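You operate a simulated robot arm through the tools that you are given. There is no shell and no other tool. Be economical: measure what you need, move in short steps, check, and stop when the job is done.

You are at the controls of a simulated robot arm. One attempt, no reset.

JOB
Fetch the purple foam block and set it on the orange framed sheet. Take the green tape roll and leave it on the right half of the light box. Close the tower drawer. Fetch the blue cup and stand it on the top of the white shelf unit. Take the round grey pad from the top of the left black table and put it on the top of the grey trolley. Put one of the yellow pads from the long workbench by the air hose on the top of the short workbench. Put the teal cube on the middle of the long workbench away on the shelf under the finishing bench. Do these in any order. Set down upright: blue cup.

The check looks at the end state, three seconds after you hand in, the way a careful person would. Anything else that was tipped, shoved, dropped, spilled or broken makes it a failure. Flat cloth is picked up by pressing the open fingertips on it (5 to 10 N) and closing them slowly along it; thin cloth reads only 2 to 8 mm in the jaws.

ROBOT AND FRAMES
A 6-joint arm with a two-finger gripper on a trunk, on a base that drives. Base frame: it is fixed to the floor where the robot stands at the start and does not move with it; the origin is under the middle of the robot, x ahead of it, y to its left, z up; the surface under the hand at the start is at about z = 800. Lengths are in mm, angles in rad, forces in N, time in s.
With the tool pointing down near the work surface it reaches from about 100 to 700 mm from the robot's upright axis, wherever it stands. Its first joint turns from -2.897 to 2.897 rad. Places, roughly: blue cup (8x8x10 cm) [1700, -11200, 500]; green tape roll (7x7x2 cm) [600, 1100, 800]; orange framed sheet [5000, -1500, 250]; purple foam block (7x10x4 cm) [500, -200, 800]; right half of the light box (15x20 cm) [1360, 1400, 840]; round grey pad (4x4x2 cm) [2900, -9400, 1000]; shelf under the finishing bench [-1700, -1900, 100]; short workbench [1300, -2400, 900]; teal cube (5x5x5 cm) [2400, -2600, 1000]; top of the grey trolley [3900, -7600, 900]; top of the white shelf unit [1700, -10800, 800]; tower drawer [-1300, -700, 200]; yellow pad (7x8x2 cm) [2500, -3200, 900]. Payload 2.45 kg.
Tool frame: the origin (TCP) lies between the finger pads and is the grasp point; the fingertips stand 26 mm ahead of it; z points along the fingers, y is the line along which they close. The gripper opens to 96 mm. The gripper's body begins 69 mm behind the TCP.
Orientation is told as [roll, pitch, yaw] about the base's x, y, z axes, in that order, counted from this pose: with the fingers straight down and closing along the base's y, the tool's x points along the base's -x, its y along +y and its z along -z.

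CONTROLS
- The arm moves only by the tool drive_tool. Its argument "deltas" is a list of rows, each an object (a shift or turn left out is 0, a gripper value left out holds the last) with "gripper": the opening, from 0 (shut) to 1 (fully open); "xyz": the shift along the tool's x, y, z in units of 250 mm (1.0 is 250 mm), a list of three; "rot": the turn, a rotation vector about the tool's x, y, z in units of 60 degrees (1.0 is 60 degrees), a list of three. In form: [{"gripper": gripper, "xyz": [dx, dy, dz], "rot": [wx, wy, wz]}, ...]. A call has 1 to 20 rows; each row is the pose to reach, as a shift and turn from the pose commanded when the call began, along the tool's axes at that moment. A call with a number of a shift or a turn outside -1 to 1 is refused whole. A row lasts 0.2 s, in which the tool goes at most 50 mm and 0.15 rad; a call with a longer step from one row to the next is refused whole, and so is a gripper value outside its range. Where a pose cannot be reached the arm comes as near as it can. A force on the tool above 40 N (or 10 N above the force at the start of the call, whichever is more), or a blocked arm, ends the call early, and 0.2 s more pass. Each finger halts on what it meets, pressing with about 30 N; the grip force reading is that of the motor and also rises with nothing between the fingers. The clock runs only during rows and for 0.2 s after the last one: add rows that repeat a pose to give the fingers time. It gives the time, the measured TCP pose, the force on the tool (base axes), the opening and the grip force at its end, in the units of the frame above (readings bear some noise), with the torque about the TCP (base axes, N m) and any sound that the robot's microphone picked up.
- Cameras (640 x 400 px; columns grow to the right, rows downward): "scene" is now at [32.4, 171.6, 1137]; the picture's right is [0.16, -0.99, 0.00], its down [-0.39, -0.06, -0.92] and it looks along [0.91, 0.15, -0.39] (base axes); focal length 255 px, centre (320, 200). "wrist" rides on the gripper at [82, 3, -98] in the tool frame; the picture's right is [-0.04, 1.00, 0.00], its down [-0.73, -0.03, -0.68] and it looks along [-0.68, -0.03, 0.73] (tool axes); focal length 256 px, centre (320, 200).
- snapshot(camera): a new picture of that camera. No time passes.
- move_column(by): slides the trunk up (or, below 0, down) by that many mm; the arm and the scene camera ride with it, the base frame stays. It gives what a move gives, with no picture.
- steer(legs): drives the robot by 1 to 6 legs, each [ahead, turn to the left] in mm and rad, along the robot's own axes; the way and the turn of a leg run together, so that a leg with both is an arc; at most 1500 mm and 3.142 rad a leg. The arm and the cameras ride along, it lands a little off, and it stops where it bumps. It gives what a move gives.
- aim_head(pan, tilt): turns the head with the scene camera to pan (to the left, within 2.705 rad either way) and tilt (down, from -0.506 to 1.204), counted from straight ahead of the robot. It gives what a move gives.
- point_at(camera, pixels): for up to 12 pixels [column, row] of the newest picture of that camera ("zoom" is the newest enlarged one), the place [x, y, z] in the base frame of the surface seen there, good to about 2 mm. No time passes.
- close_up(camera, box): a new picture of the part [left, top, right, bottom] of that camera's present view, enlarged. No time passes.
- close_job(): hands the job in; it is judged then, once.

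Work in short steps. Measure before you move; look again where a grasp or a placing could have gone wrong, and mend it. You have 131 turns and 136 pictures in all, those below and enlarged ones among them. Open the gripper and draw the arm clear of the work before you hand the job in, unless the task says otherwise; then end with one line.

The tools are called after "Call:" as name(argument=value, ...) on one line, values as JSON. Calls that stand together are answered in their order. drive_tool: Moves the arm, as the interface text tells. Its arguments: {"type":"object","properties":{"deltas":{"type":"array"}},"required":["deltas"]} The other tools are called the same way: move_column (by) slides the trunk up or down; steer (legs) drives the base; aim_head (pan, tilt) turns the head that bears the scene camera; snapshot (camera) takes a picture; point_at (camera, pixels) gives the place of the surface under pixels of a picture; close_up (camera, box) takes an enlarged picture of a part of a camera's view; close_job () hands the job in.

At the start:

```text
clock: 0.0
ee_pos: [437.8, 158.3, 996.2]
tool_rot: [-0.001, -0.001, 0.001]
force: [0.2, 0.1, -0.6]
torque: [-0.01, -0.03, 0.02]
grip_width: 95.7
gripper_force: 0.0
trunk travel left (down, up): [-150.0, 0.0]
robot x, y, heading: [3.3, -1.7, 0.002]
head pan, tilt: [0.166, 0.403]
```

scene: 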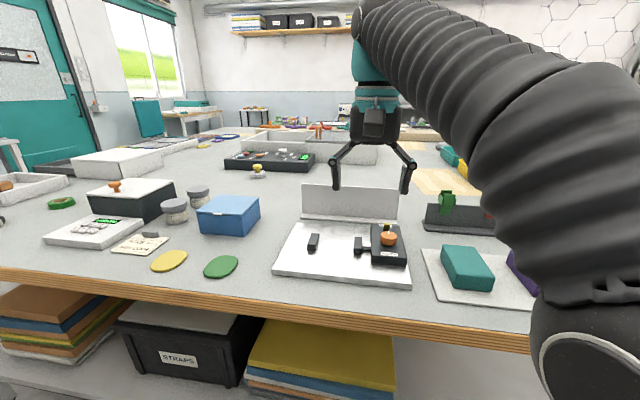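
wrist: 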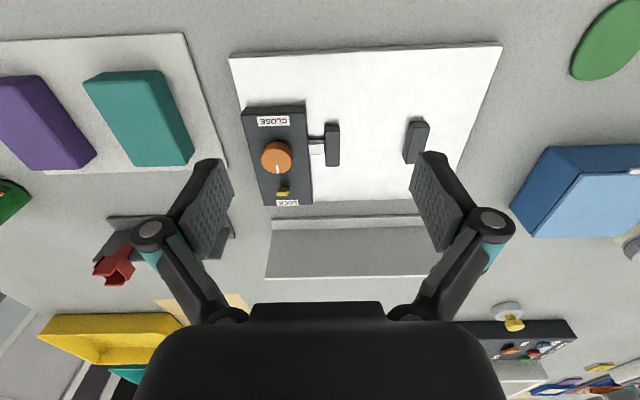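

The scene picture shows the green ring at (61,202) and the purple block at (520,270) partly behind the arm; I measure them.

Call:
point_at(camera="scene", pixels=[[61, 203], [50, 205], [73, 202], [517, 262], [465, 265], [150, 155], [3, 160], [95, 232], [540, 310], [8, 275]])

Call:
point_at(camera="wrist", pixels=[[15, 110], [40, 130], [85, 155], [40, 78], [130, 110], [5, 200]])

Call:
aim_head(pan=-0.6, tilt=0.5)

Call:
snapshot(camera="scene")

```text
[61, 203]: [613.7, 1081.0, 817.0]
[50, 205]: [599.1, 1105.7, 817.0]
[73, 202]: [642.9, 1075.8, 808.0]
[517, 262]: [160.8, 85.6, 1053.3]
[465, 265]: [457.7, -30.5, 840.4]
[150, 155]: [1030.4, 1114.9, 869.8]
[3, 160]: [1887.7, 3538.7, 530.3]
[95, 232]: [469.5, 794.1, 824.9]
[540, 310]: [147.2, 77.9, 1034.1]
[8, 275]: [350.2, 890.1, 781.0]
```

```text
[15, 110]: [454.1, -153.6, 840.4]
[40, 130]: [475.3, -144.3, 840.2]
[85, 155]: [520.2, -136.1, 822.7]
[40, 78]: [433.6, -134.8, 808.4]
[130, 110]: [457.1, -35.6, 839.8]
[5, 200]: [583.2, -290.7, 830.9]
```

```text
clock: 1.1
ee_pos: [437.3, 157.1, 995.6]
tool_rot: [-0.001, 0.001, -0.001]
force: [1.4, -0.1, -0.5]
torque: [0.0, 0.02, 0.0]
grip_width: 95.8
gripper_force: 0.0
trunk travel left (down, up): [-150.0, 0.0]
robot x, y, heading: [5.1, -2.9, -0.003]
head pan, tilt: [-0.6, 0.499]
```

```text
133 pictures are left
```

scene: 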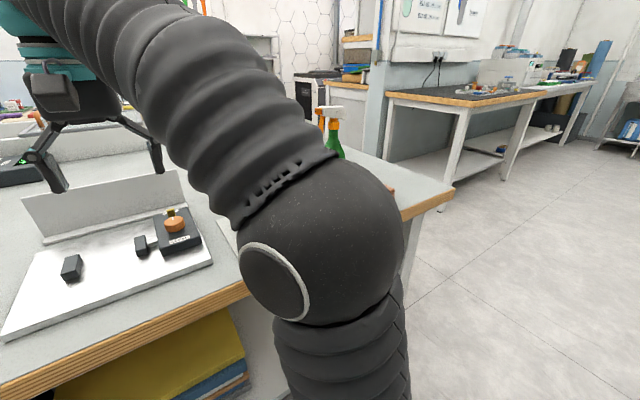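

The arm hides the block from the head; I move the hand toward it (y about -150) and look with the wrist camera.

Call:
drive_tool(deltas=[{"xyz": [0.06, -0.18, 0]}, {"xyz": [0.13, -0.36, 0]}, {"xyz": [0.2, -0.54, 0]}, {"xyz": [0.27, -0.72, 0]}, {"xyz": [0.32, -0.9, 0]}, {"xyz": [0.32, -0.9, 0]}])

Call:
snapshot(camera="wrist")

```text
clock: 2.5
ee_pos: [358.7, -67.8, 995.5]
tool_rot: [0.0, 0.0, -0.001]
force: [0.2, -0.2, -0.6]
torque: [0.01, -0.01, -0.03]
grip_width: 96.0
gripper_force: 0.1
trunk travel left (down, up): [-150.0, 0.0]
robot x, y, heading: [1.7, -2.0, 0.003]
head pan, tilt: [-0.6, 0.499]
```

```text
132 pictures are left
```

wrist: 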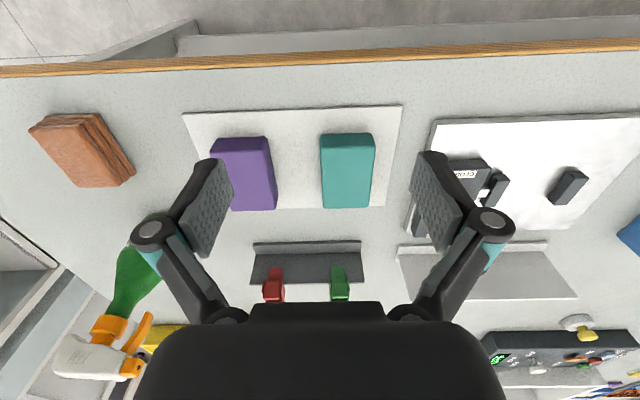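

The purple block is at (245,172). I measure its corners.

Call:
point_at(camera="wrist", pixels=[[216, 142], [263, 140], [272, 205], [236, 206], [245, 172], [325, 138], [325, 204], [240, 145], [255, 205]])

Call:
close_up(camera="wrist", box=[180, 100, 400, 240])

```text
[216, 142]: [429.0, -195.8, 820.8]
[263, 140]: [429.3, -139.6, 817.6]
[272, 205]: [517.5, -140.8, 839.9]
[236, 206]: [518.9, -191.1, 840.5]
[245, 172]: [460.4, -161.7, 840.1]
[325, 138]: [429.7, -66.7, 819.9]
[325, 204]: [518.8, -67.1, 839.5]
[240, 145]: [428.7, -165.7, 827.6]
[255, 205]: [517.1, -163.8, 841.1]
```

```text
2.86 times, centred on (290, 170) of wrist
```

zoom: 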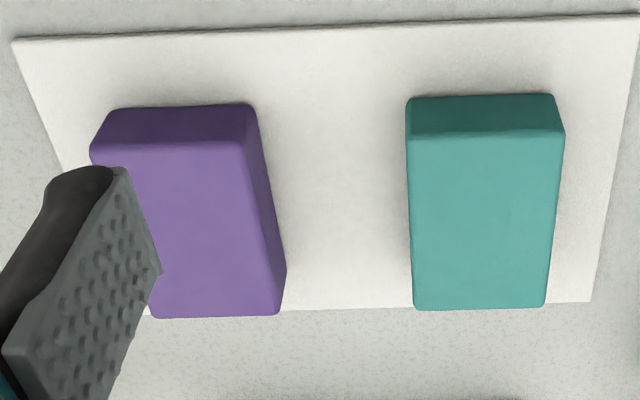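

I measure the block's side edges in the enlarged picture.

Call:
point_at(camera="zoom", pixels=[[98, 155], [248, 150], [275, 250], [278, 308], [158, 310], [265, 200], [350, 200], [410, 200], [555, 200]])

```text
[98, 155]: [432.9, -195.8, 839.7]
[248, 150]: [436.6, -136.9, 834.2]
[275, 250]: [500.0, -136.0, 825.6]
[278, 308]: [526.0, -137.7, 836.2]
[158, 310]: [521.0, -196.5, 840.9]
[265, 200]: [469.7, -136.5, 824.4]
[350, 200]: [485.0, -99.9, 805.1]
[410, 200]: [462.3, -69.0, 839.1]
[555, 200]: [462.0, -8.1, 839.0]
```

The block spans x 428–526, y about -198 to -136, top z 840. I go above it and then down to TCP z 836, then close.

Call:
drive_tool(deltas=[{"gripper": 1, "xyz": [-0.12, -0.1, 0]}, {"xyz": [-0.24, -0.2, 0]}, {"xyz": [-0.36, -0.3, 0]}, {"xyz": [-0.473, -0.397, 0.05]}, {"xyz": [-0.473, -0.397, 0.2]}, {"xyz": [-0.473, -0.397, 0.35]}, {"xyz": [-0.473, -0.397, 0.5]}, {"xyz": [-0.473, -0.397, 0.6]}, {"xyz": [-0.473, -0.397, 0.636]}, {"xyz": [-0.473, -0.397, 0.636]}, {"gripper": 0.5, "xyz": [-0.473, -0.397, 0.636]}, {"gripper": 0.5, "xyz": [-0.473, -0.397, 0.636]}, {"gripper": 0.5, "xyz": [-0.473, -0.397, 0.636]}])

```text
clock: 5.3
ee_pos: [476.3, -166.6, 837.1]
tool_rot: [0.001, 0.0, 0.001]
force: [0.5, 0.3, 5.5]
torque: [0.02, 0.0, -0.05]
grip_width: 64.1
gripper_force: 29.9
trunk travel left (down, up): [-150.0, 0.0]
robot x, y, heading: [-1.0, 1.3, 0.003]
head pan, tilt: [-0.6, 0.499]
```

The jaws hold the block at 64 mm. I lift and draw the hand in, then look around for the route.

Call:
drive_tool(deltas=[{"xyz": [0, 0, -0.15]}, {"xyz": [0, 0, -0.33]}, {"xyz": [0, 0, -0.5]}, {"xyz": [0, 0, -0.68]}, {"xyz": [0.15, 0.1, -0.68]}, {"xyz": [0.3, 0.2, -0.68]}, {"xyz": [0.45, 0.3, -0.68]}, {"xyz": [0.6, 0.4, -0.68]}, {"xyz": [0.6, 0.5, -0.68]}, {"xyz": [0.6, 0.5, -0.68]}])

Call:
aim_head(pan=-1.3, tilt=0.3)

Call:
snapshot(camera="scene")

Call:
aim_head(pan=-2.4, tilt=0.35)

Call:
snapshot(camera="scene")

```text
clock: 7.5
ee_pos: [324.0, -41.6, 1006.3]
tool_rot: [-0.001, 0.001, 0.0]
force: [-0.4, 0.1, -1.0]
torque: [-0.02, -0.01, 0.01]
grip_width: 64.0
gripper_force: 30.1
out of reach, approached as far as the arm can: row 4
trunk travel left (down, up): [-150.0, 0.0]
robot x, y, heading: [-2.0, -1.0, -0.001]
head pan, tilt: [-0.6, 0.499]
```

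```text
clock: 8.6
ee_pos: [325.2, -41.0, 1006.9]
tool_rot: [0.0, 0.0, -0.001]
force: [-0.3, -0.2, -0.5]
torque: [-0.03, 0.0, 0.04]
grip_width: 64.1
gripper_force: 30.0
trunk travel left (down, up): [-150.0, 0.0]
robot x, y, heading: [3.4, 1.4, 0.005]
head pan, tilt: [-1.3, 0.3]
```

```text
130 pictures are left
```

scene: 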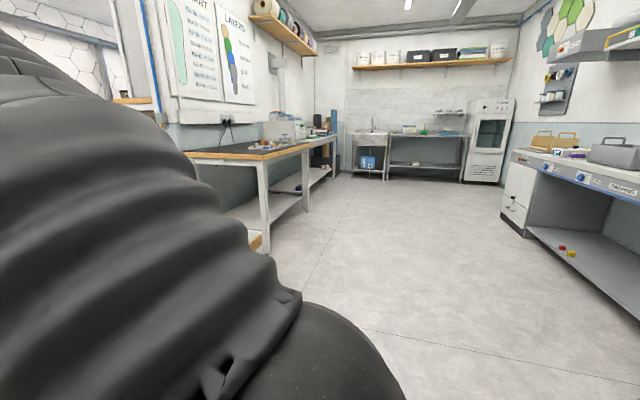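

```text
clock: 9.9
ee_pos: [325.7, -41.9, 1007.0]
tool_rot: [0.0, -0.001, 0.0]
force: [-0.3, 0.9, -1.1]
torque: [0.01, -0.02, 0.0]
grip_width: 64.2
gripper_force: 29.7
trunk travel left (down, up): [-150.0, 0.0]
robot x, y, heading: [-0.5, 2.7, 0.003]
head pan, tilt: [-2.4, 0.351]
```

```text
129 pictures are left
```

scene: 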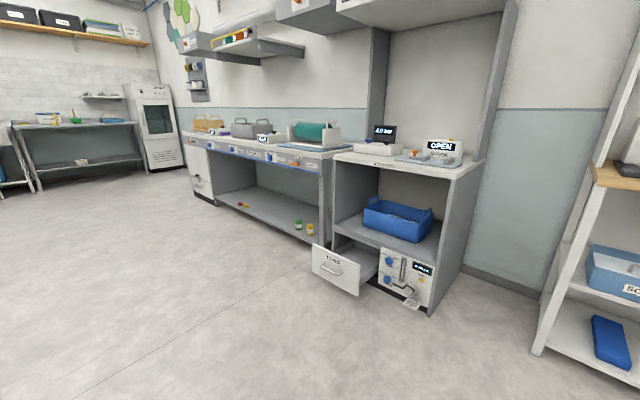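

The tower drawer is open at (345,270) and the finishing bench's shelf at (270,215). I measure those and then look forward-right for the way to x 5000.

Call:
point_at(camera="scene", pixels=[[337, 268], [313, 248], [357, 295], [333, 245], [378, 262], [320, 240], [215, 195], [270, 205], [300, 150], [400, 160], [200, 185], [430, 310]])

Call:
aim_head(pan=-1.0, tilt=0.15)

Call:
snapshot(camera="scene")

Call:
point_at(camera="scene", pixels=[[120, 180], [170, 200], [245, 130], [330, 130], [420, 140], [450, 150], [480, 140], [560, 120], [600, 150]])

```text
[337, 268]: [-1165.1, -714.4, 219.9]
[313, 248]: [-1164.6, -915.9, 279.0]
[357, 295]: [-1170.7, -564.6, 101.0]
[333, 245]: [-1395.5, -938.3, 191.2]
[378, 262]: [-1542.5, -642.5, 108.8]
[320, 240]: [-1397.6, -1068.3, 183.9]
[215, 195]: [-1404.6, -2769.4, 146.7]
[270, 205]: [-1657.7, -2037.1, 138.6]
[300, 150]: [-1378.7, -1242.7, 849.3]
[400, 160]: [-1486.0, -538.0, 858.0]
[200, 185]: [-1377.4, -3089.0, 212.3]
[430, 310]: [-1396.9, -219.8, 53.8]
```

```text
clock: 11.4
ee_pos: [324.9, -41.4, 1006.8]
tool_rot: [0.0, -0.001, 0.0]
force: [-0.1, -1.1, -0.6]
torque: [0.0, 0.01, 0.02]
grip_width: 64.2
gripper_force: 30.1
trunk travel left (down, up): [-150.0, 0.0]
robot x, y, heading: [-1.9, 0.3, -0.004]
head pan, tilt: [-1.0, 0.15]
```

```text
128 pictures are left
```

scene: 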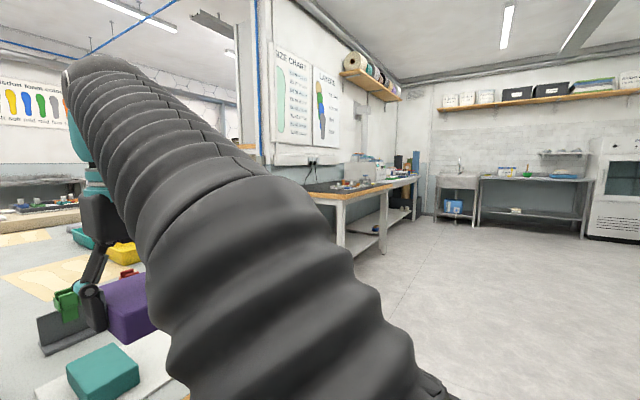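

```text
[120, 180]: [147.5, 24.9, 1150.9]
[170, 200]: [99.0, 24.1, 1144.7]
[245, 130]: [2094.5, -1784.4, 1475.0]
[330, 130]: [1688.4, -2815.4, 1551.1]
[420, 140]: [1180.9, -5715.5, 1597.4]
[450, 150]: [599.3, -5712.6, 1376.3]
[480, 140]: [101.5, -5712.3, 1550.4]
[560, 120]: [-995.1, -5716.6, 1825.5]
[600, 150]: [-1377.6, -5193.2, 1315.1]
```

The partition wall lies at x about 1700–2100 and begins near y -1800, so the way is past the bench's right end. I back off, turn right and look.

Call:
steer(legs=[[-350, 0], [0, -1.2]])

Call:
aim_head(pan=0.7, tilt=0.3)

Call:
snapshot(camera="scene")

```text
clock: 16.7
ee_pos: [-275.4, -318.7, 1007.5]
tool_rot: [0.0, -0.001, -1.209]
force: [-0.2, 0.1, -0.6]
torque: [-0.01, -0.01, 0.0]
grip_width: 63.8
gripper_force: 29.6
trunk travel left (down, up): [-150.0, 0.0]
robot x, y, heading: [-346.3, -1.4, -1.207]
head pan, tilt: [-1.0, 0.15]
```

```text
clock: 18.5
ee_pos: [-276.2, -318.4, 1005.6]
tool_rot: [-0.001, 0.0, -1.21]
force: [0.1, 0.4, -0.5]
torque: [0.02, -0.01, 0.0]
grip_width: 63.8
gripper_force: 30.3
trunk travel left (down, up): [-150.0, 0.0]
robot x, y, heading: [-350.9, 1.9, -1.209]
head pan, tilt: [0.7, 0.3]
```

```text
127 pictures are left
```

scene: 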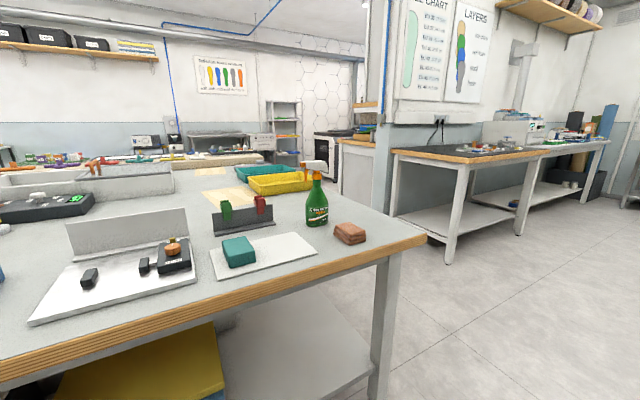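

I measure the bench corner, partition edge, and short workbench.

Call:
point_at(camera="scene", pixels=[[425, 237], [395, 210], [380, 390], [398, 150], [447, 262], [460, 155], [600, 140], [340, 190], [378, 180], [385, 215], [330, 200], [285, 165]])

Call:
steer(legs=[[1000, 0]])

Call:
aim_head(pan=1.1, tilt=0.3)

Call:
snapshot(camera="scene")

```text
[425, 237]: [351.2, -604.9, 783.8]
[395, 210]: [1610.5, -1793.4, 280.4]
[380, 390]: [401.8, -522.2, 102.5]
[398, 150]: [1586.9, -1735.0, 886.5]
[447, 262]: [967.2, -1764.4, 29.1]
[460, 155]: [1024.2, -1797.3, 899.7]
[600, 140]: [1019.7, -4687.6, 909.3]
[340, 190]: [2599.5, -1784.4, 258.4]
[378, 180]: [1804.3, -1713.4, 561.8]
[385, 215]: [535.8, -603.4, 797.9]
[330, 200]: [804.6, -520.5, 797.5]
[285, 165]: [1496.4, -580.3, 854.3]
```

```text
clock: 23.7
ee_pos: [77.9, -1263.7, 1007.7]
tool_rot: [0.001, -0.001, -1.216]
force: [-0.4, 0.3, -1.4]
torque: [0.03, -0.03, -0.01]
grip_width: 63.8
gripper_force: 29.9
trunk travel left (down, up): [-150.0, 0.0]
robot x, y, heading: [2.9, -941.0, -1.214]
head pan, tilt: [0.7, 0.3]
```

```text
clock: 24.6
ee_pos: [77.0, -1262.6, 1005.1]
tool_rot: [0.002, -0.001, -1.215]
force: [-0.3, 0.0, -1.6]
torque: [0.01, -0.01, 0.01]
grip_width: 63.7
gripper_force: 30.4
trunk travel left (down, up): [-150.0, 0.0]
robot x, y, heading: [-0.7, -942.9, -1.208]
head pan, tilt: [1.1, 0.3]
```

```text
126 pictures are left
```

scene: 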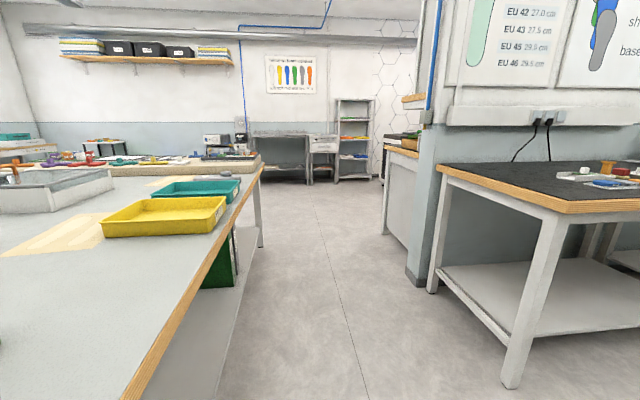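

The aisle runs along x between bench edge y -605 and partition y about -1735. I go to its middle (y -1170), face +x and drive ahead.

Call:
steer(legs=[[240, 0], [0, 1.21], [1500, 0]])

Call:
aim_head(pan=0.0, tilt=0.3)

Call:
snapshot(camera="scene")

```text
clock: 36.4
ee_pos: [1910.9, -1209.0, 1007.7]
tool_rot: [0.001, 0.0, 0.0]
force: [0.0, -0.4, -0.2]
torque: [0.0, 0.01, 0.01]
grip_width: 63.7
gripper_force: 30.1
trunk travel left (down, up): [-150.0, 0.0]
robot x, y, heading: [1584.1, -1167.4, -0.003]
head pan, tilt: [1.1, 0.3]
```

```text
clock: 37.7
ee_pos: [1910.4, -1208.7, 1005.6]
tool_rot: [0.001, -0.001, 0.0]
force: [0.0, 1.2, -0.5]
torque: [0.02, 0.02, -0.02]
grip_width: 63.8
gripper_force: 30.3
trunk travel left (down, up): [-150.0, 0.0]
robot x, y, heading: [1586.0, -1169.7, 0.007]
head pan, tilt: [0.0, 0.3]
```

```text
125 pictures are left
```

scene: 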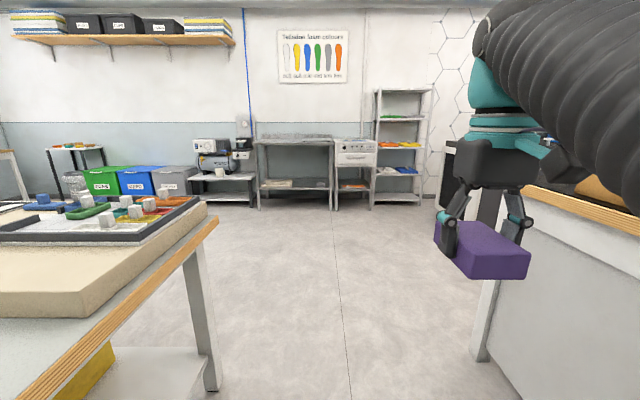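

The rack at (400,150) and stand at (295,165) may hold the framed sheets; I enlarge.

Call:
close_up(camera="scene", box=[240, 80, 440, 210])

Call:
point_at(camera="zoom", pixels=[[370, 322], [345, 190], [300, 360], [600, 285], [470, 285], [540, 290], [500, 205], [520, 110], [590, 360], [160, 330], [440, 380]])

```text
3.08 times, centred on (340, 145) of scene
```

zoom: 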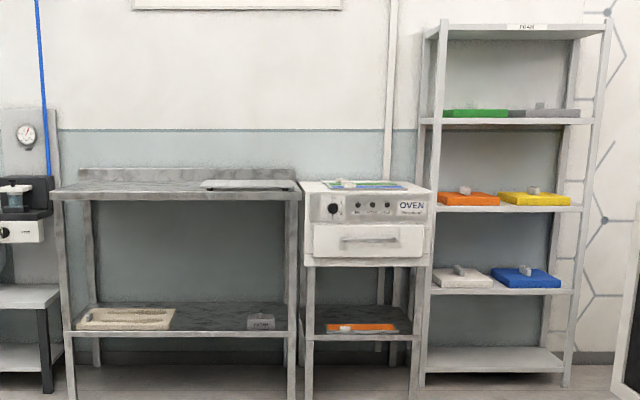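

```text
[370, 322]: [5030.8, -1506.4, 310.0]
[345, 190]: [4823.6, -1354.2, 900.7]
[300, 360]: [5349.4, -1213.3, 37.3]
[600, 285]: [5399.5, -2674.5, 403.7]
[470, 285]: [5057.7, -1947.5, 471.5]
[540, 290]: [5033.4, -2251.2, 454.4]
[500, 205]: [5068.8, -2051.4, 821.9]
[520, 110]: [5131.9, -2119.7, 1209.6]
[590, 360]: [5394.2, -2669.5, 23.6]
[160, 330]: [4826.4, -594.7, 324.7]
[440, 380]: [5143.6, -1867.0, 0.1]
```

The orange frame lies on the shelf below the oven at about (5030,-1506,310). I drive closer along the aisle and look again.

Call:
steer(legs=[[1300, 0], [900, 0]])

Call:
aim_head(pan=-0.3, tilt=0.5)

Call:
snapshot(camera="scene")

```text
clock: 48.6
ee_pos: [4114.5, -1207.7, 1006.3]
tool_rot: [0.001, 0.0, -0.003]
force: [-0.1, 0.1, -0.2]
torque: [-0.01, 0.02, -0.02]
grip_width: 64.0
gripper_force: 30.0
trunk travel left (down, up): [-150.0, 0.0]
robot x, y, heading: [3791.3, -1167.1, -0.005]
head pan, tilt: [0.0, 0.3]
```

```text
clock: 49.4
ee_pos: [4114.3, -1206.9, 1005.5]
tool_rot: [0.001, -0.001, -0.004]
force: [0.2, 0.5, -0.2]
torque: [-0.02, 0.01, 0.02]
grip_width: 64.3
gripper_force: 30.0
trunk travel left (down, up): [-150.0, 0.0]
robot x, y, heading: [3793.7, -1168.6, -0.001]
head pan, tilt: [-0.3, 0.499]
```

```text
123 pictures are left
```

scene: 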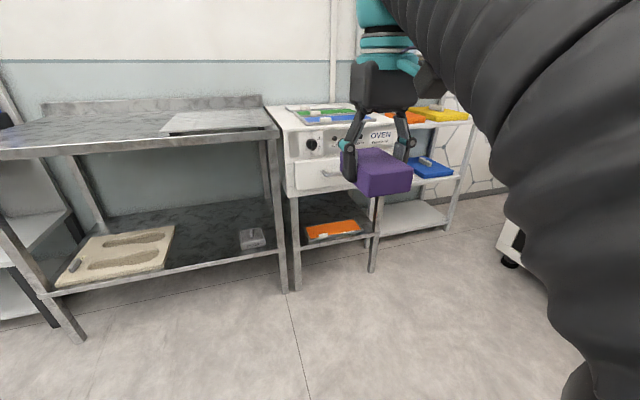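

I enlarge the orange thing under the oven.

Call:
close_up(camera="scene", box=[270, 170, 400, 260])

Call:
point_at(camera="zoom", pixels=[[180, 300], [170, 350], [460, 300], [430, 255], [190, 270], [270, 330], [300, 290], [160, 370], [520, 330], [300, 180], [110, 200], [150, 115]])

```text
4.44 times, centred on (335, 215) of scene
```

zoom: 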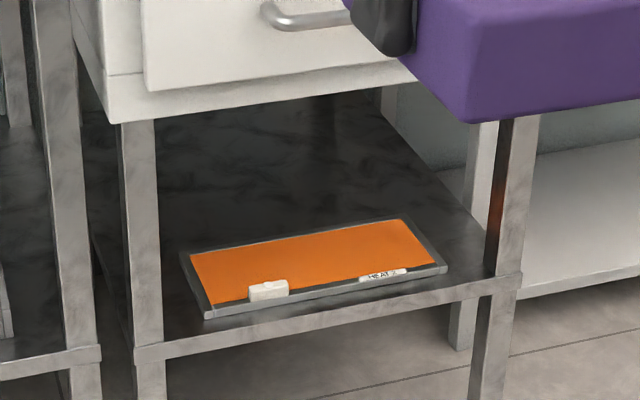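

```text
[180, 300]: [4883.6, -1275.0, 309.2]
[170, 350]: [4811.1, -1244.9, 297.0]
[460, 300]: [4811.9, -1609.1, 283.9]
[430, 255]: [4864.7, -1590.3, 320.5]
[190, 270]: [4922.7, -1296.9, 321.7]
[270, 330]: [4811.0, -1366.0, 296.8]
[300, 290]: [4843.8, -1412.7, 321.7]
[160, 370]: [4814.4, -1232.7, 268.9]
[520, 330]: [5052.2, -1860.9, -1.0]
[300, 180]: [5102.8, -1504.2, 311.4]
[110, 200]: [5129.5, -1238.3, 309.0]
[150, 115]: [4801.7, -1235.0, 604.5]
```

The orange sheet spans about x 4835–4985, y -1300..-1590 at z 320, under the oven (bottom z 604, front x 4800). I'll need a tilted hand, so I plan to regrasp the block tilted on the steel table at left; I measure that table.

Call:
point_at(camera="scene", pixels=[[100, 120], [140, 140], [265, 133], [180, 115], [240, 120], [30, 150], [165, 132], [215, 105], [230, 140], [280, 115]])

Call:
steer(legs=[[0, -0.5], [280, 0], [0, 0.5], [330, 0]])

Call:
aim_head(pan=0.2, tilt=0.6)

Call:
snapshot(camera="scene")

```text
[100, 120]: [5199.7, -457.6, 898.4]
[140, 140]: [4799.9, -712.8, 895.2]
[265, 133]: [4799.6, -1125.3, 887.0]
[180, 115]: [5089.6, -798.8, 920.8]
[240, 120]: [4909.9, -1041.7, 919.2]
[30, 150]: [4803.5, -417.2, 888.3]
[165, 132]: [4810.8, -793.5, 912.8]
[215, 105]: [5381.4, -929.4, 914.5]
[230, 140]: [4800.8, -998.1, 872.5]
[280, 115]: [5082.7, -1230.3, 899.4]
```

```text
clock: 56.0
ee_pos: [4695.2, -1343.1, 1005.9]
tool_rot: [0.0, 0.0, -0.002]
force: [0.2, -0.3, -0.2]
torque: [0.03, 0.0, -0.07]
grip_width: 64.0
gripper_force: 30.1
trunk travel left (down, up): [-150.0, 0.0]
robot x, y, heading: [4368.6, -1299.5, -0.008]
head pan, tilt: [-0.3, 0.499]
```

```text
clock: 56.9
ee_pos: [4694.7, -1343.1, 1007.0]
tool_rot: [0.0, 0.001, -0.002]
force: [0.0, -0.3, -0.9]
torque: [-0.01, 0.0, -0.01]
grip_width: 64.0
gripper_force: 30.1
trunk travel left (down, up): [-150.0, 0.0]
robot x, y, heading: [4367.7, -1301.7, -0.0]
head pan, tilt: [0.201, 0.6]
```

```text
121 pictures are left
```

scene: 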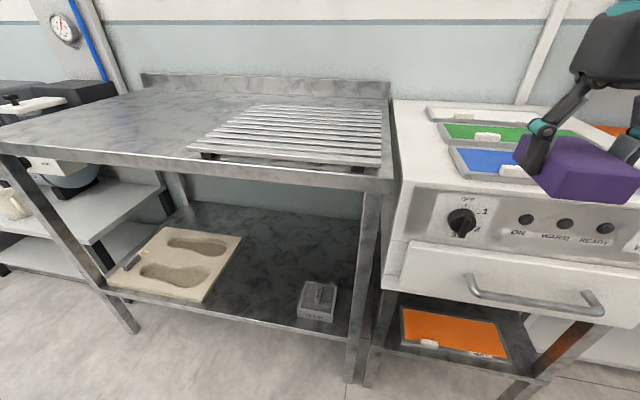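

The slatted rack takes the table's right part; bare steel is free left of y -790. I shift the robot left to y about -850.

Call:
steer(legs=[[0, 1.571], [450, 0], [0, -1.571]])

Call:
snapshot(camera="scene")

Call:
point_at(camera="scene", pixels=[[250, 130], [300, 130], [350, 130], [300, 150], [380, 130], [300, 110]])

```text
clock: 67.3
ee_pos: [4699.0, -905.1, 1006.1]
tool_rot: [0.0, 0.0, -0.036]
force: [-0.3, 0.4, -0.9]
torque: [0.03, -0.01, -0.02]
grip_width: 64.0
gripper_force: 29.9
trunk travel left (down, up): [-150.0, 0.0]
robot x, y, heading: [4375.3, -853.1, -0.032]
head pan, tilt: [0.201, 0.6]
```

```text
120 pictures are left
```

scene: 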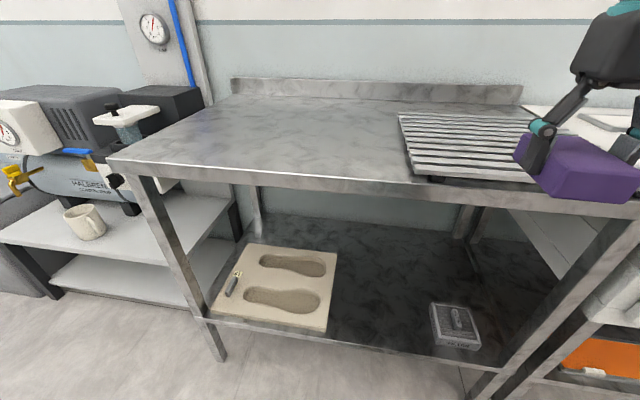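

```text
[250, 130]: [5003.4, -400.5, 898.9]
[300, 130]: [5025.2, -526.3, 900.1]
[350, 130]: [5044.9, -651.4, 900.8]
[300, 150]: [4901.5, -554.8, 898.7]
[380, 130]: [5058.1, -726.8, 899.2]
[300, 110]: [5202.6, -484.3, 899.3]
```

The table top is at z 899 there. I carry the block to (4895,-665) and lower until its bottom (32 mm below TCP) meets the steel.

Call:
drive_tool(deltas=[{"xyz": [-0.1, 0.15, 0]}, {"xyz": [-0.22, 0.3, 0]}, {"xyz": [-0.34, 0.45, 0]}, {"xyz": [-0.45, 0.6, 0]}, {"xyz": [-0.56, 0.75, 0]}, {"xyz": [-0.66, 0.88, 0]}, {"xyz": [-0.748, 0.988, 0]}, {"xyz": [-0.748, 0.988, 0.12]}, {"xyz": [-0.748, 0.988, 0.24]}, {"xyz": [-0.748, 0.988, 0.29]}, {"xyz": [-0.748, 0.988, 0.296]}, {"xyz": [-0.748, 0.988, 0.296]}])

```text
clock: 69.9
ee_pos: [4895.1, -664.8, 932.2]
tool_rot: [0.001, 0.0, -0.035]
force: [0.4, -0.8, -0.3]
torque: [-0.03, -0.01, -0.01]
grip_width: 64.3
gripper_force: 30.2
out of reach, approached as far as the arm can: row 5, 6, 7
trunk travel left (down, up): [-150.0, 0.0]
robot x, y, heading: [4375.6, -851.5, -0.032]
head pan, tilt: [0.201, 0.6]
```

The block rests on the steel. I release, rise 110 mm and tilt the hand 45° forward.

Call:
drive_tool(deltas=[{"gripper": 1, "xyz": [0, 0, 0.004]}, {"gripper": 1, "xyz": [0, 0, 0.004]}, {"xyz": [0, 0, 0.0]}, {"xyz": [0, 0, -0.15]}, {"xyz": [0.05, 0, -0.3], "rot": [0, -0.1, 0]}, {"xyz": [0.15, 0, -0.4], "rot": [0, -0.22, 0]}, {"xyz": [0.25, 0, -0.42], "rot": [0, -0.35, 0]}, {"xyz": [0.35, 0, -0.42], "rot": [0, -0.48, 0]}, {"xyz": [0.4, 0, -0.42], "rot": [0, -0.61, 0]}, {"xyz": [0.4, 0, -0.42], "rot": [0, -0.75, 0]}, {"xyz": [0.4, 0, -0.42], "rot": [0, -0.75, 0]}])

Call:
snapshot(camera="wrist")

Call:
snapshot(camera="scene")

```text
clock: 72.3
ee_pos: [4794.8, -661.0, 1038.0]
tool_rot: [0.0, -0.786, -0.034]
force: [0.4, 1.4, -0.1]
torque: [0.0, 0.02, 0.01]
grip_width: 95.9
gripper_force: 0.0
trunk travel left (down, up): [-150.0, 0.0]
robot x, y, heading: [4377.8, -850.1, -0.032]
head pan, tilt: [0.201, 0.6]
```

```text
119 pictures are left
```

wrist: 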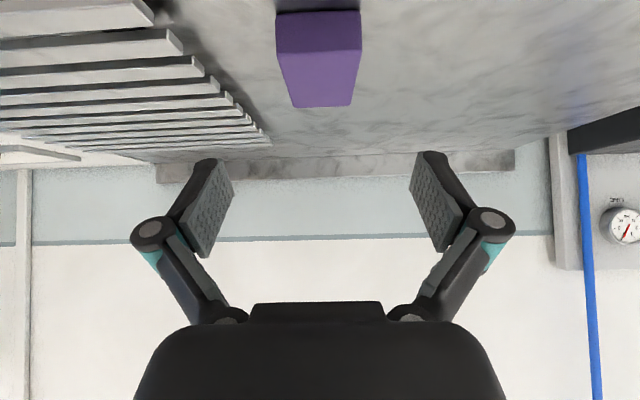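

```text
118 pictures are left
```

scene: 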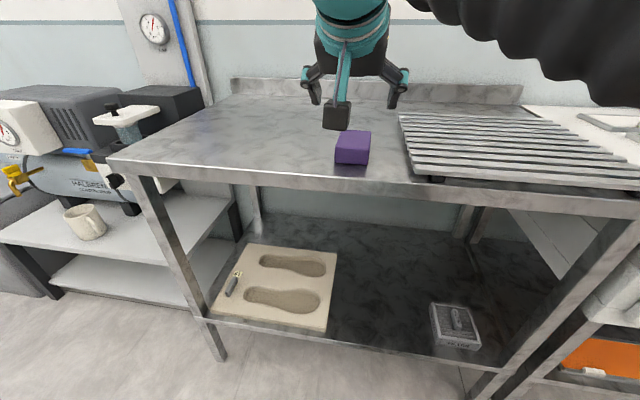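

The block sits flat, aligned with the hand. I go in along the tilted axis to TCP (4880,-664,929) and close.

Call:
drive_tool(deltas=[{"gripper": 1, "xyz": [0.02, 0, 0.14]}, {"xyz": [0.04, 0, 0.28]}, {"xyz": [0.06, 0, 0.42]}, {"xyz": [0.068, 0, 0.5]}, {"xyz": [0.068, 0, 0.549]}, {"xyz": [0.068, 0, 0.549]}, {"gripper": 0.5, "xyz": [0.068, 0, 0.549]}, {"xyz": [0.068, 0, 0.549]}, {"xyz": [0.068, 0, 0.549]}])

Call:
snapshot(camera="wrist")

```text
clock: 74.3
ee_pos: [4879.5, -664.3, 928.5]
tool_rot: [0.0, -0.786, -0.035]
force: [-0.9, -0.5, 2.7]
torque: [-0.01, -0.06, 0.01]
grip_width: 64.1
gripper_force: 29.8
trunk travel left (down, up): [-150.0, 0.0]
robot x, y, heading: [4372.3, -851.4, -0.037]
head pan, tilt: [0.201, 0.6]
```

```text
117 pictures are left
```

wrist: 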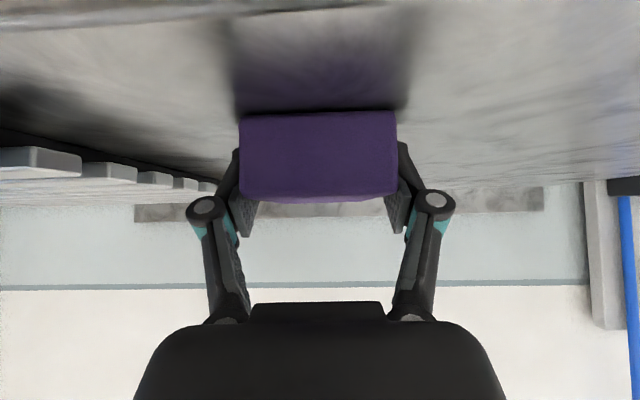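

Gripped at 64 mm. I lift, draw back, and drive the robot right to stand before the oven (y about -1440).

Call:
drive_tool(deltas=[{"xyz": [-0.08, 0, -0.08]}, {"xyz": [-0.17, 0, -0.17]}, {"xyz": [-0.07, 0, -0.27]}, {"xyz": [0.03, 0, -0.37]}, {"xyz": [0.13, -0.1, -0.47]}, {"xyz": [0.23, -0.22, -0.57]}, {"xyz": [0.33, -0.34, -0.67]}, {"xyz": [0.396, -0.46, -0.736]}, {"xyz": [0.396, -0.58, -0.736]}, {"xyz": [0.396, -0.7, -0.736]}])

Call:
steer(legs=[[0, -1.538], [590, 0], [0, 1.571]])

Call:
aim_head(pan=0.0, tilt=0.9)

Call:
snapshot(camera="scene")

```text
clock: 76.5
ee_pos: [4675.2, -834.0, 989.1]
tool_rot: [0.001, -0.786, -0.033]
force: [0.8, -0.7, -0.9]
torque: [0.01, 0.01, 0.0]
grip_width: 63.6
gripper_force: 30.2
trunk travel left (down, up): [-150.0, 0.0]
robot x, y, heading: [4376.2, -852.3, -0.037]
head pan, tilt: [0.201, 0.6]
```

```text
clock: 87.4
ee_pos: [4680.1, -1404.7, 987.4]
tool_rot: [0.0, -0.786, 0.019]
force: [0.1, 0.4, 0.7]
torque: [-0.01, 0.02, 0.03]
grip_width: 64.0
gripper_force: 30.0
trunk travel left (down, up): [-150.0, 0.0]
robot x, y, heading: [4386.0, -1442.2, 0.021]
head pan, tilt: [0.201, 0.6]
```

```text
clock: 88.2
ee_pos: [4679.3, -1405.3, 988.4]
tool_rot: [0.0, -0.786, 0.019]
force: [-0.4, -0.1, -0.3]
torque: [0.0, 0.02, 0.02]
grip_width: 63.7
gripper_force: 30.4
trunk travel left (down, up): [-150.0, 0.0]
robot x, y, heading: [4383.7, -1438.6, 0.019]
head pan, tilt: [0.0, 0.901]
```

```text
116 pictures are left
```

scene: 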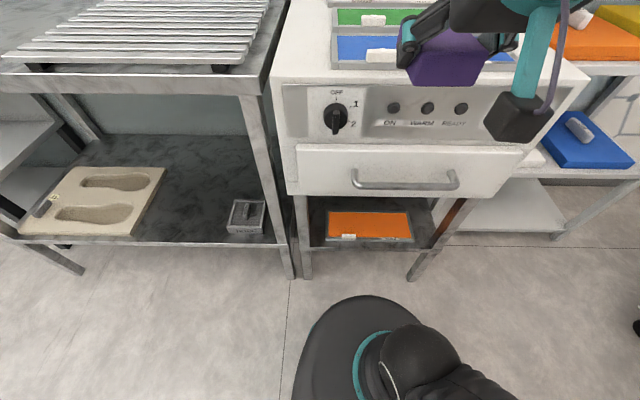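

I measure the orange sheet again from here and lower the trunk.

Call:
close_up(camera="scene", box=[290, 160, 450, 260])

Call:
point_at(camera="zoom", pixels=[[160, 205], [470, 205], [495, 330], [145, 330], [235, 305], [320, 270], [410, 320], [320, 345], [440, 80], [620, 90], [560, 150], [320, 210]])

Call:
move_column(by=-150)

```text
4.00 times, centred on (370, 210) of scene
```

zoom: 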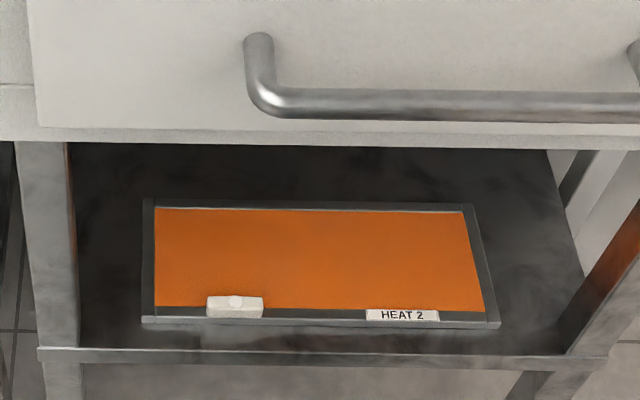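

```text
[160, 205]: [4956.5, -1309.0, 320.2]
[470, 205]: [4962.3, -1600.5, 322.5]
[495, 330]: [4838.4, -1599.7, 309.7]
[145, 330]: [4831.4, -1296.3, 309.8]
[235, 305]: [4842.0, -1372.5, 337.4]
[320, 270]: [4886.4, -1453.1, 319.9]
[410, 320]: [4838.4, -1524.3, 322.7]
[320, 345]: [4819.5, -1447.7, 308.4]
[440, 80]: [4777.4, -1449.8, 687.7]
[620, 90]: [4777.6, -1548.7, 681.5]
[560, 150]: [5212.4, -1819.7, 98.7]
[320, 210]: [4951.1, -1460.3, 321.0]
```

```text
clock: 89.9
ee_pos: [4679.5, -1404.6, 838.4]
tool_rot: [0.0, -0.786, 0.019]
force: [0.4, 0.2, 0.0]
torque: [-0.01, 0.0, 0.01]
grip_width: 64.3
gripper_force: 29.6
trunk travel left (down, up): [0.0, 150.0]
robot x, y, heading: [4382.7, -1439.9, 0.019]
head pan, tilt: [0.0, 0.901]
```

I lower the hand in front of the oven in two stretches before going in; first 240 mm down at x about 4650.

Call:
drive_tool(deltas=[{"xyz": [0.085, -0.04, 0.0]}, {"xyz": [0.2, -0.08, 0.1]}, {"xyz": [0.313, -0.12, 0.2]}, {"xyz": [0.426, -0.16, 0.3]}, {"xyz": [0.539, -0.2, 0.4]}, {"xyz": [0.652, -0.24, 0.5]}, {"xyz": [0.764, -0.24, 0.594]}, {"xyz": [0.764, -0.24, 0.594]}])

```text
clock: 91.7
ee_pos: [4652.8, -1466.1, 608.6]
tool_rot: [0.0, -0.785, 0.018]
force: [-0.1, 0.0, -0.5]
torque: [0.01, -0.02, 0.0]
grip_width: 63.7
gripper_force: 30.0
out of reach, approached as far as the arm can: row 7, 8
trunk travel left (down, up): [0.0, 150.0]
robot x, y, heading: [4385.6, -1437.3, 0.018]
head pan, tilt: [0.0, 0.901]
```

The arm folds too tight this near; I back the robot 130 mm and go on down.

Call:
steer(legs=[[-130, 0]])

Call:
drive_tool(deltas=[{"xyz": [-0.05, 0, 0.19]}, {"xyz": [-0.1, 0, 0.37]}, {"xyz": [0.0, 0, 0.47]}, {"xyz": [0.1, 0, 0.57]}, {"xyz": [0.2, 0, 0.67]}, {"xyz": [0.3, 0, 0.77]}, {"xyz": [0.4, 0, 0.87]}, {"xyz": [0.43, 0, 0.9]}, {"xyz": [0.43, 0, 0.9]}])

Call:
snapshot(camera="scene")

```text
clock: 93.0
ee_pos: [4523.7, -1467.3, 609.3]
tool_rot: [0.0, -0.784, 0.019]
force: [-0.2, 0.7, -0.8]
torque: [0.0, -0.02, 0.02]
grip_width: 64.0
gripper_force: 29.7
trunk travel left (down, up): [0.0, 150.0]
robot x, y, heading: [4252.5, -1444.0, 0.02]
head pan, tilt: [0.0, 0.901]
```

```text
clock: 95.0
ee_pos: [4740.4, -1490.5, 444.0]
tool_rot: [-0.001, -0.783, 0.02]
force: [-0.4, 0.2, -0.2]
torque: [0.0, 0.01, 0.03]
grip_width: 64.2
gripper_force: 30.1
out of reach, approached as far as the arm can: row 1, 2, 3, 4, 5, 6, 7, 8, 9
trunk travel left (down, up): [0.0, 150.0]
robot x, y, heading: [4253.5, -1439.0, 0.02]
head pan, tilt: [0.0, 0.901]
```

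```text
114 pictures are left
```

scene: 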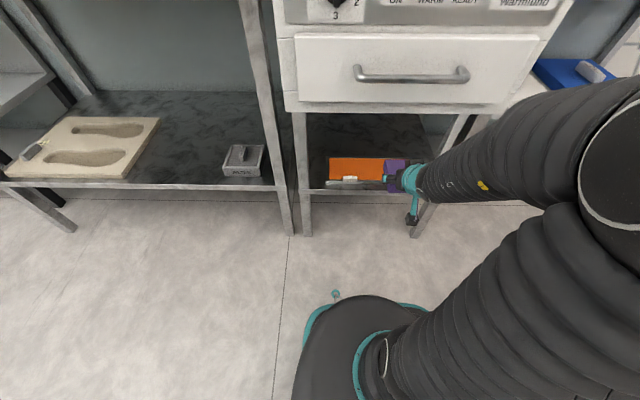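

It reached (4740,-1490,444), just before the gap. Further out should be easier: I go on to (4800,-1465,400).

Call:
drive_tool(deltas=[{"xyz": [-0.02, 0.05, 0.1]}, {"xyz": [-0.04, 0.1, 0.2]}, {"xyz": [-0.045, 0.1, 0.294]}, {"xyz": [-0.045, 0.1, 0.294]}])

Call:
snapshot(camera="scene")

Call:
snapshot(camera="wrist")

```text
clock: 96.0
ee_pos: [4800.1, -1466.2, 400.7]
tool_rot: [0.001, -0.785, 0.019]
force: [0.7, 1.0, -0.3]
torque: [-0.03, 0.01, -0.01]
grip_width: 64.2
gripper_force: 29.9
trunk travel left (down, up): [0.0, 150.0]
robot x, y, heading: [4254.3, -1442.0, 0.014]
head pan, tilt: [0.0, 0.901]
```

```text
113 pictures are left
```

scene: 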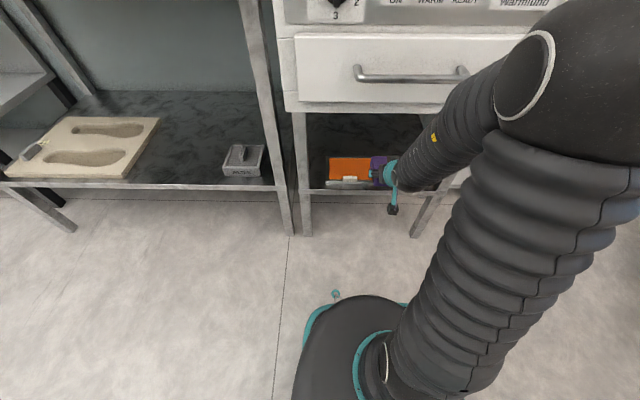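

```text
112 pictures are left
```

wrist: 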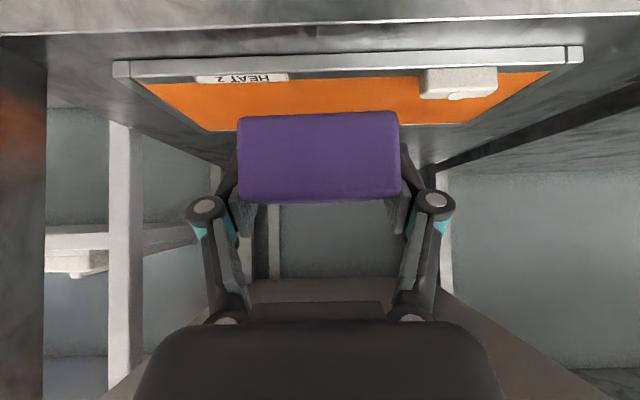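

All clear: the block is level, in front of the sheet. I go in to x 4887 and lower onto the sheet (TCP z about 351).

Call:
drive_tool(deltas=[{"xyz": [-0.07, 0, 0.1]}, {"xyz": [-0.14, 0, 0.2]}, {"xyz": [-0.2, 0, 0.291]}, {"xyz": [-0.15, 0, 0.34]}, {"xyz": [-0.12, 0, 0.372]}, {"xyz": [-0.107, 0, 0.385]}, {"xyz": [-0.107, 0, 0.385]}])

Call:
snapshot(camera="wrist")

```text
clock: 97.6
ee_pos: [4887.9, -1469.1, 354.0]
tool_rot: [0.012, -0.781, 0.02]
force: [0.0, -0.2, -0.7]
torque: [0.01, -0.01, -0.01]
grip_width: 64.1
gripper_force: 30.2
out of reach, approached as far as the arm can: row 5, 6, 7
trunk travel left (down, up): [0.0, 150.0]
robot x, y, heading: [4252.7, -1443.1, 0.019]
head pan, tilt: [0.0, 0.901]
```

```text
111 pictures are left
```

wrist: 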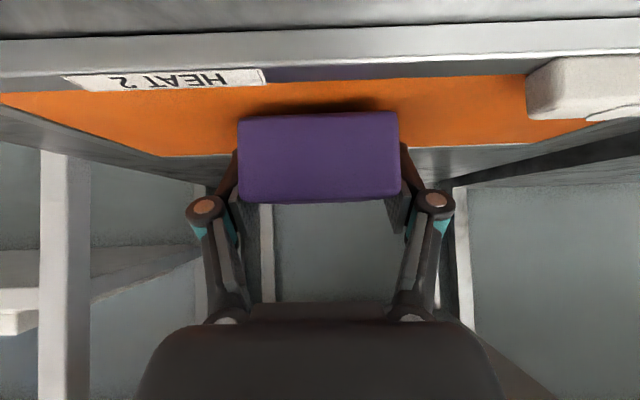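

The bottom is about 4 mm above the sheet and centred on it; reach ends here, so I open and draw straight back with a slight rise.

Call:
drive_tool(deltas=[{"gripper": 0.8, "xyz": [0, 0, 0]}, {"gripper": 1, "xyz": [0, 0, 0]}, {"gripper": 1, "xyz": [0, 0, 0]}, {"xyz": [0.05, 0, -0.12]}, {"xyz": [0.15, 0, -0.25]}, {"xyz": [0.28, 0, -0.38]}, {"xyz": [0.38, 0, -0.5]}, {"xyz": [0.38, 0, -0.5]}])

Call:
snapshot(camera="wrist")

Call:
snapshot(camera="scene")

```text
clock: 99.4
ee_pos: [4764.0, -1473.5, 383.4]
tool_rot: [-0.001, -0.783, 0.02]
force: [-0.1, -0.6, 1.0]
torque: [-0.04, 0.02, 0.0]
grip_width: 95.9
gripper_force: 0.0
out of reach, approached as far as the arm can: row 7, 8
trunk travel left (down, up): [0.0, 150.0]
robot x, y, heading: [4252.3, -1444.9, 0.017]
head pan, tilt: [0.0, 0.901]
```

```text
110 pictures are left
```

wrist: 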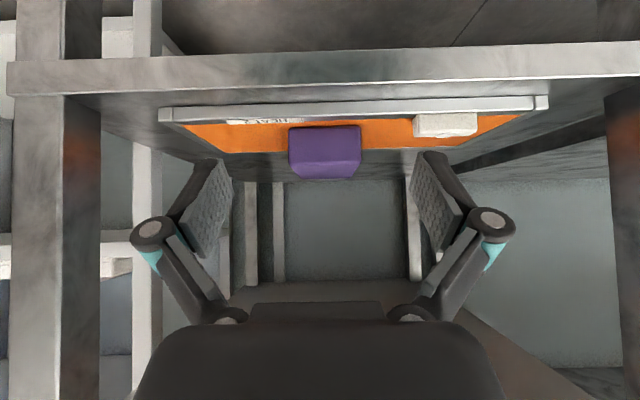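

```text
109 pictures are left
```

scene: 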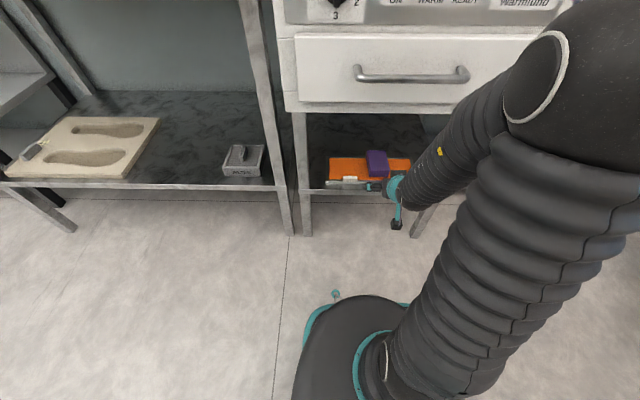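

The purple block sits on the orange sheet. I back the robot away, raise the trunk and fold the hand in front, then look toward -y.

Call:
steer(legs=[[-550, 0]])

Call:
move_column(by=150)

Call:
drive_tool(deltas=[{"xyz": [-0.1, 0, -0.15], "rot": [0, 0, 0]}, {"xyz": [-0.2, 0, -0.32], "rot": [0, 0.14, 0]}, {"xyz": [-0.3, 0, -0.48], "rot": [0, 0.28, 0]}, {"xyz": [-0.4, 0, -0.62], "rot": [0, 0.42, 0]}, {"xyz": [-0.5, 0, -0.76], "rot": [0, 0.56, 0]}, {"xyz": [-0.6, 0, -0.9], "rot": [0, 0.68, 0]}, {"xyz": [-0.7, 0, -1.0], "rot": [0, 0.75, 0]}, {"xyz": [-0.7, 0, -1.0], "rot": [0, 0.75, 0]}])

Call:
aim_head(pan=-1.3, tilt=0.3)

Call:
snapshot(camera="scene")

```text
clock: 102.6
ee_pos: [4213.3, -1484.4, 384.1]
tool_rot: [0.0, -0.784, 0.019]
force: [-0.4, 0.0, 0.5]
torque: [0.0, 0.0, -0.05]
grip_width: 96.1
gripper_force: 0.1
trunk travel left (down, up): [0.0, 150.0]
robot x, y, heading: [3701.5, -1455.7, 0.013]
head pan, tilt: [0.0, 0.901]
```

```text
clock: 104.3
ee_pos: [4213.5, -1485.0, 533.7]
tool_rot: [0.0, -0.784, 0.018]
force: [0.9, 0.4, -0.3]
torque: [0.03, 0.02, -0.01]
grip_width: 96.2
gripper_force: 0.0
trunk travel left (down, up): [-150.0, 0.0]
robot x, y, heading: [3698.1, -1454.7, 0.019]
head pan, tilt: [0.0, 0.901]
```

```text
clock: 106.1
ee_pos: [4161.7, -1486.0, 836.1]
tool_rot: [0.0, 0.003, 0.019]
force: [0.1, 0.1, 0.4]
torque: [-0.01, 0.02, 0.0]
grip_width: 96.0
gripper_force: 0.1
out of reach, approached as far as the arm can: row 2
trunk travel left (down, up): [-150.0, 0.0]
robot x, y, heading: [3703.3, -1452.4, 0.017]
head pan, tilt: [0.0, 0.901]
```

```text
clock: 107.6
ee_pos: [4160.7, -1485.8, 834.1]
tool_rot: [-0.001, 0.0, 0.019]
force: [0.3, 0.7, 0.2]
torque: [-0.01, -0.02, -0.01]
grip_width: 95.9
gripper_force: 0.1
trunk travel left (down, up): [-150.0, 0.0]
robot x, y, heading: [3706.5, -1455.3, 0.014]
head pan, tilt: [-1.3, 0.3]
```

```text
108 pictures are left
```

scene: 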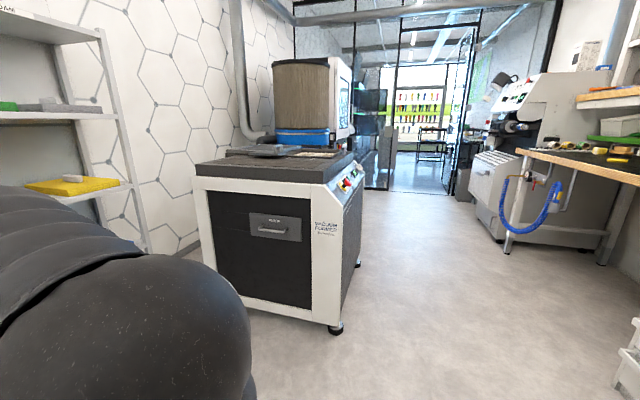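

To the south: a vacuum former at (280,240), the long workbench at right with the air hose, and a glass doorway at (430,130). I measure these.

Call:
point_at(camera="scene", pixels=[[337, 325], [355, 265], [505, 250], [600, 262], [525, 150], [475, 205], [400, 180], [440, 192], [385, 188], [580, 160], [610, 140], [470, 165]])

Call:
close_up(camera="scene", box=[340, 40, 640, 228])

```text
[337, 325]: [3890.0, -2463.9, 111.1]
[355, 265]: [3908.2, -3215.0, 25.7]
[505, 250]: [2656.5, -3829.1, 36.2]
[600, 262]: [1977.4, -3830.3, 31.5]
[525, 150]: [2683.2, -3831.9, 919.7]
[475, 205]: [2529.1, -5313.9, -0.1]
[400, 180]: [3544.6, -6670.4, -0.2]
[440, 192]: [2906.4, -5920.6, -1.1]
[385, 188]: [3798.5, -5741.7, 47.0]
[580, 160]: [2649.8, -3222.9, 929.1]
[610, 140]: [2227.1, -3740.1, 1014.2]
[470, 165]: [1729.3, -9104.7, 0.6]
```

```text
2.13 times, centred on (490, 134) of scene
```

zoom: 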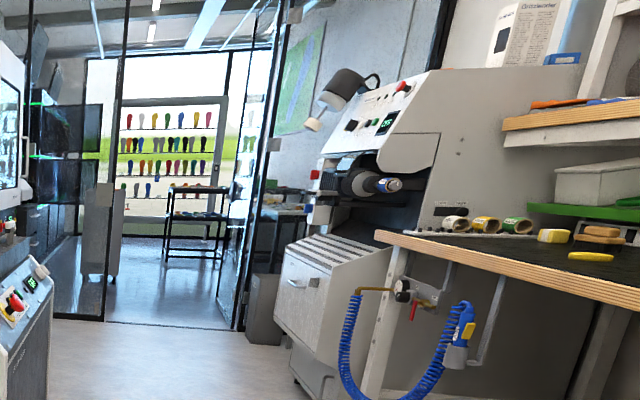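

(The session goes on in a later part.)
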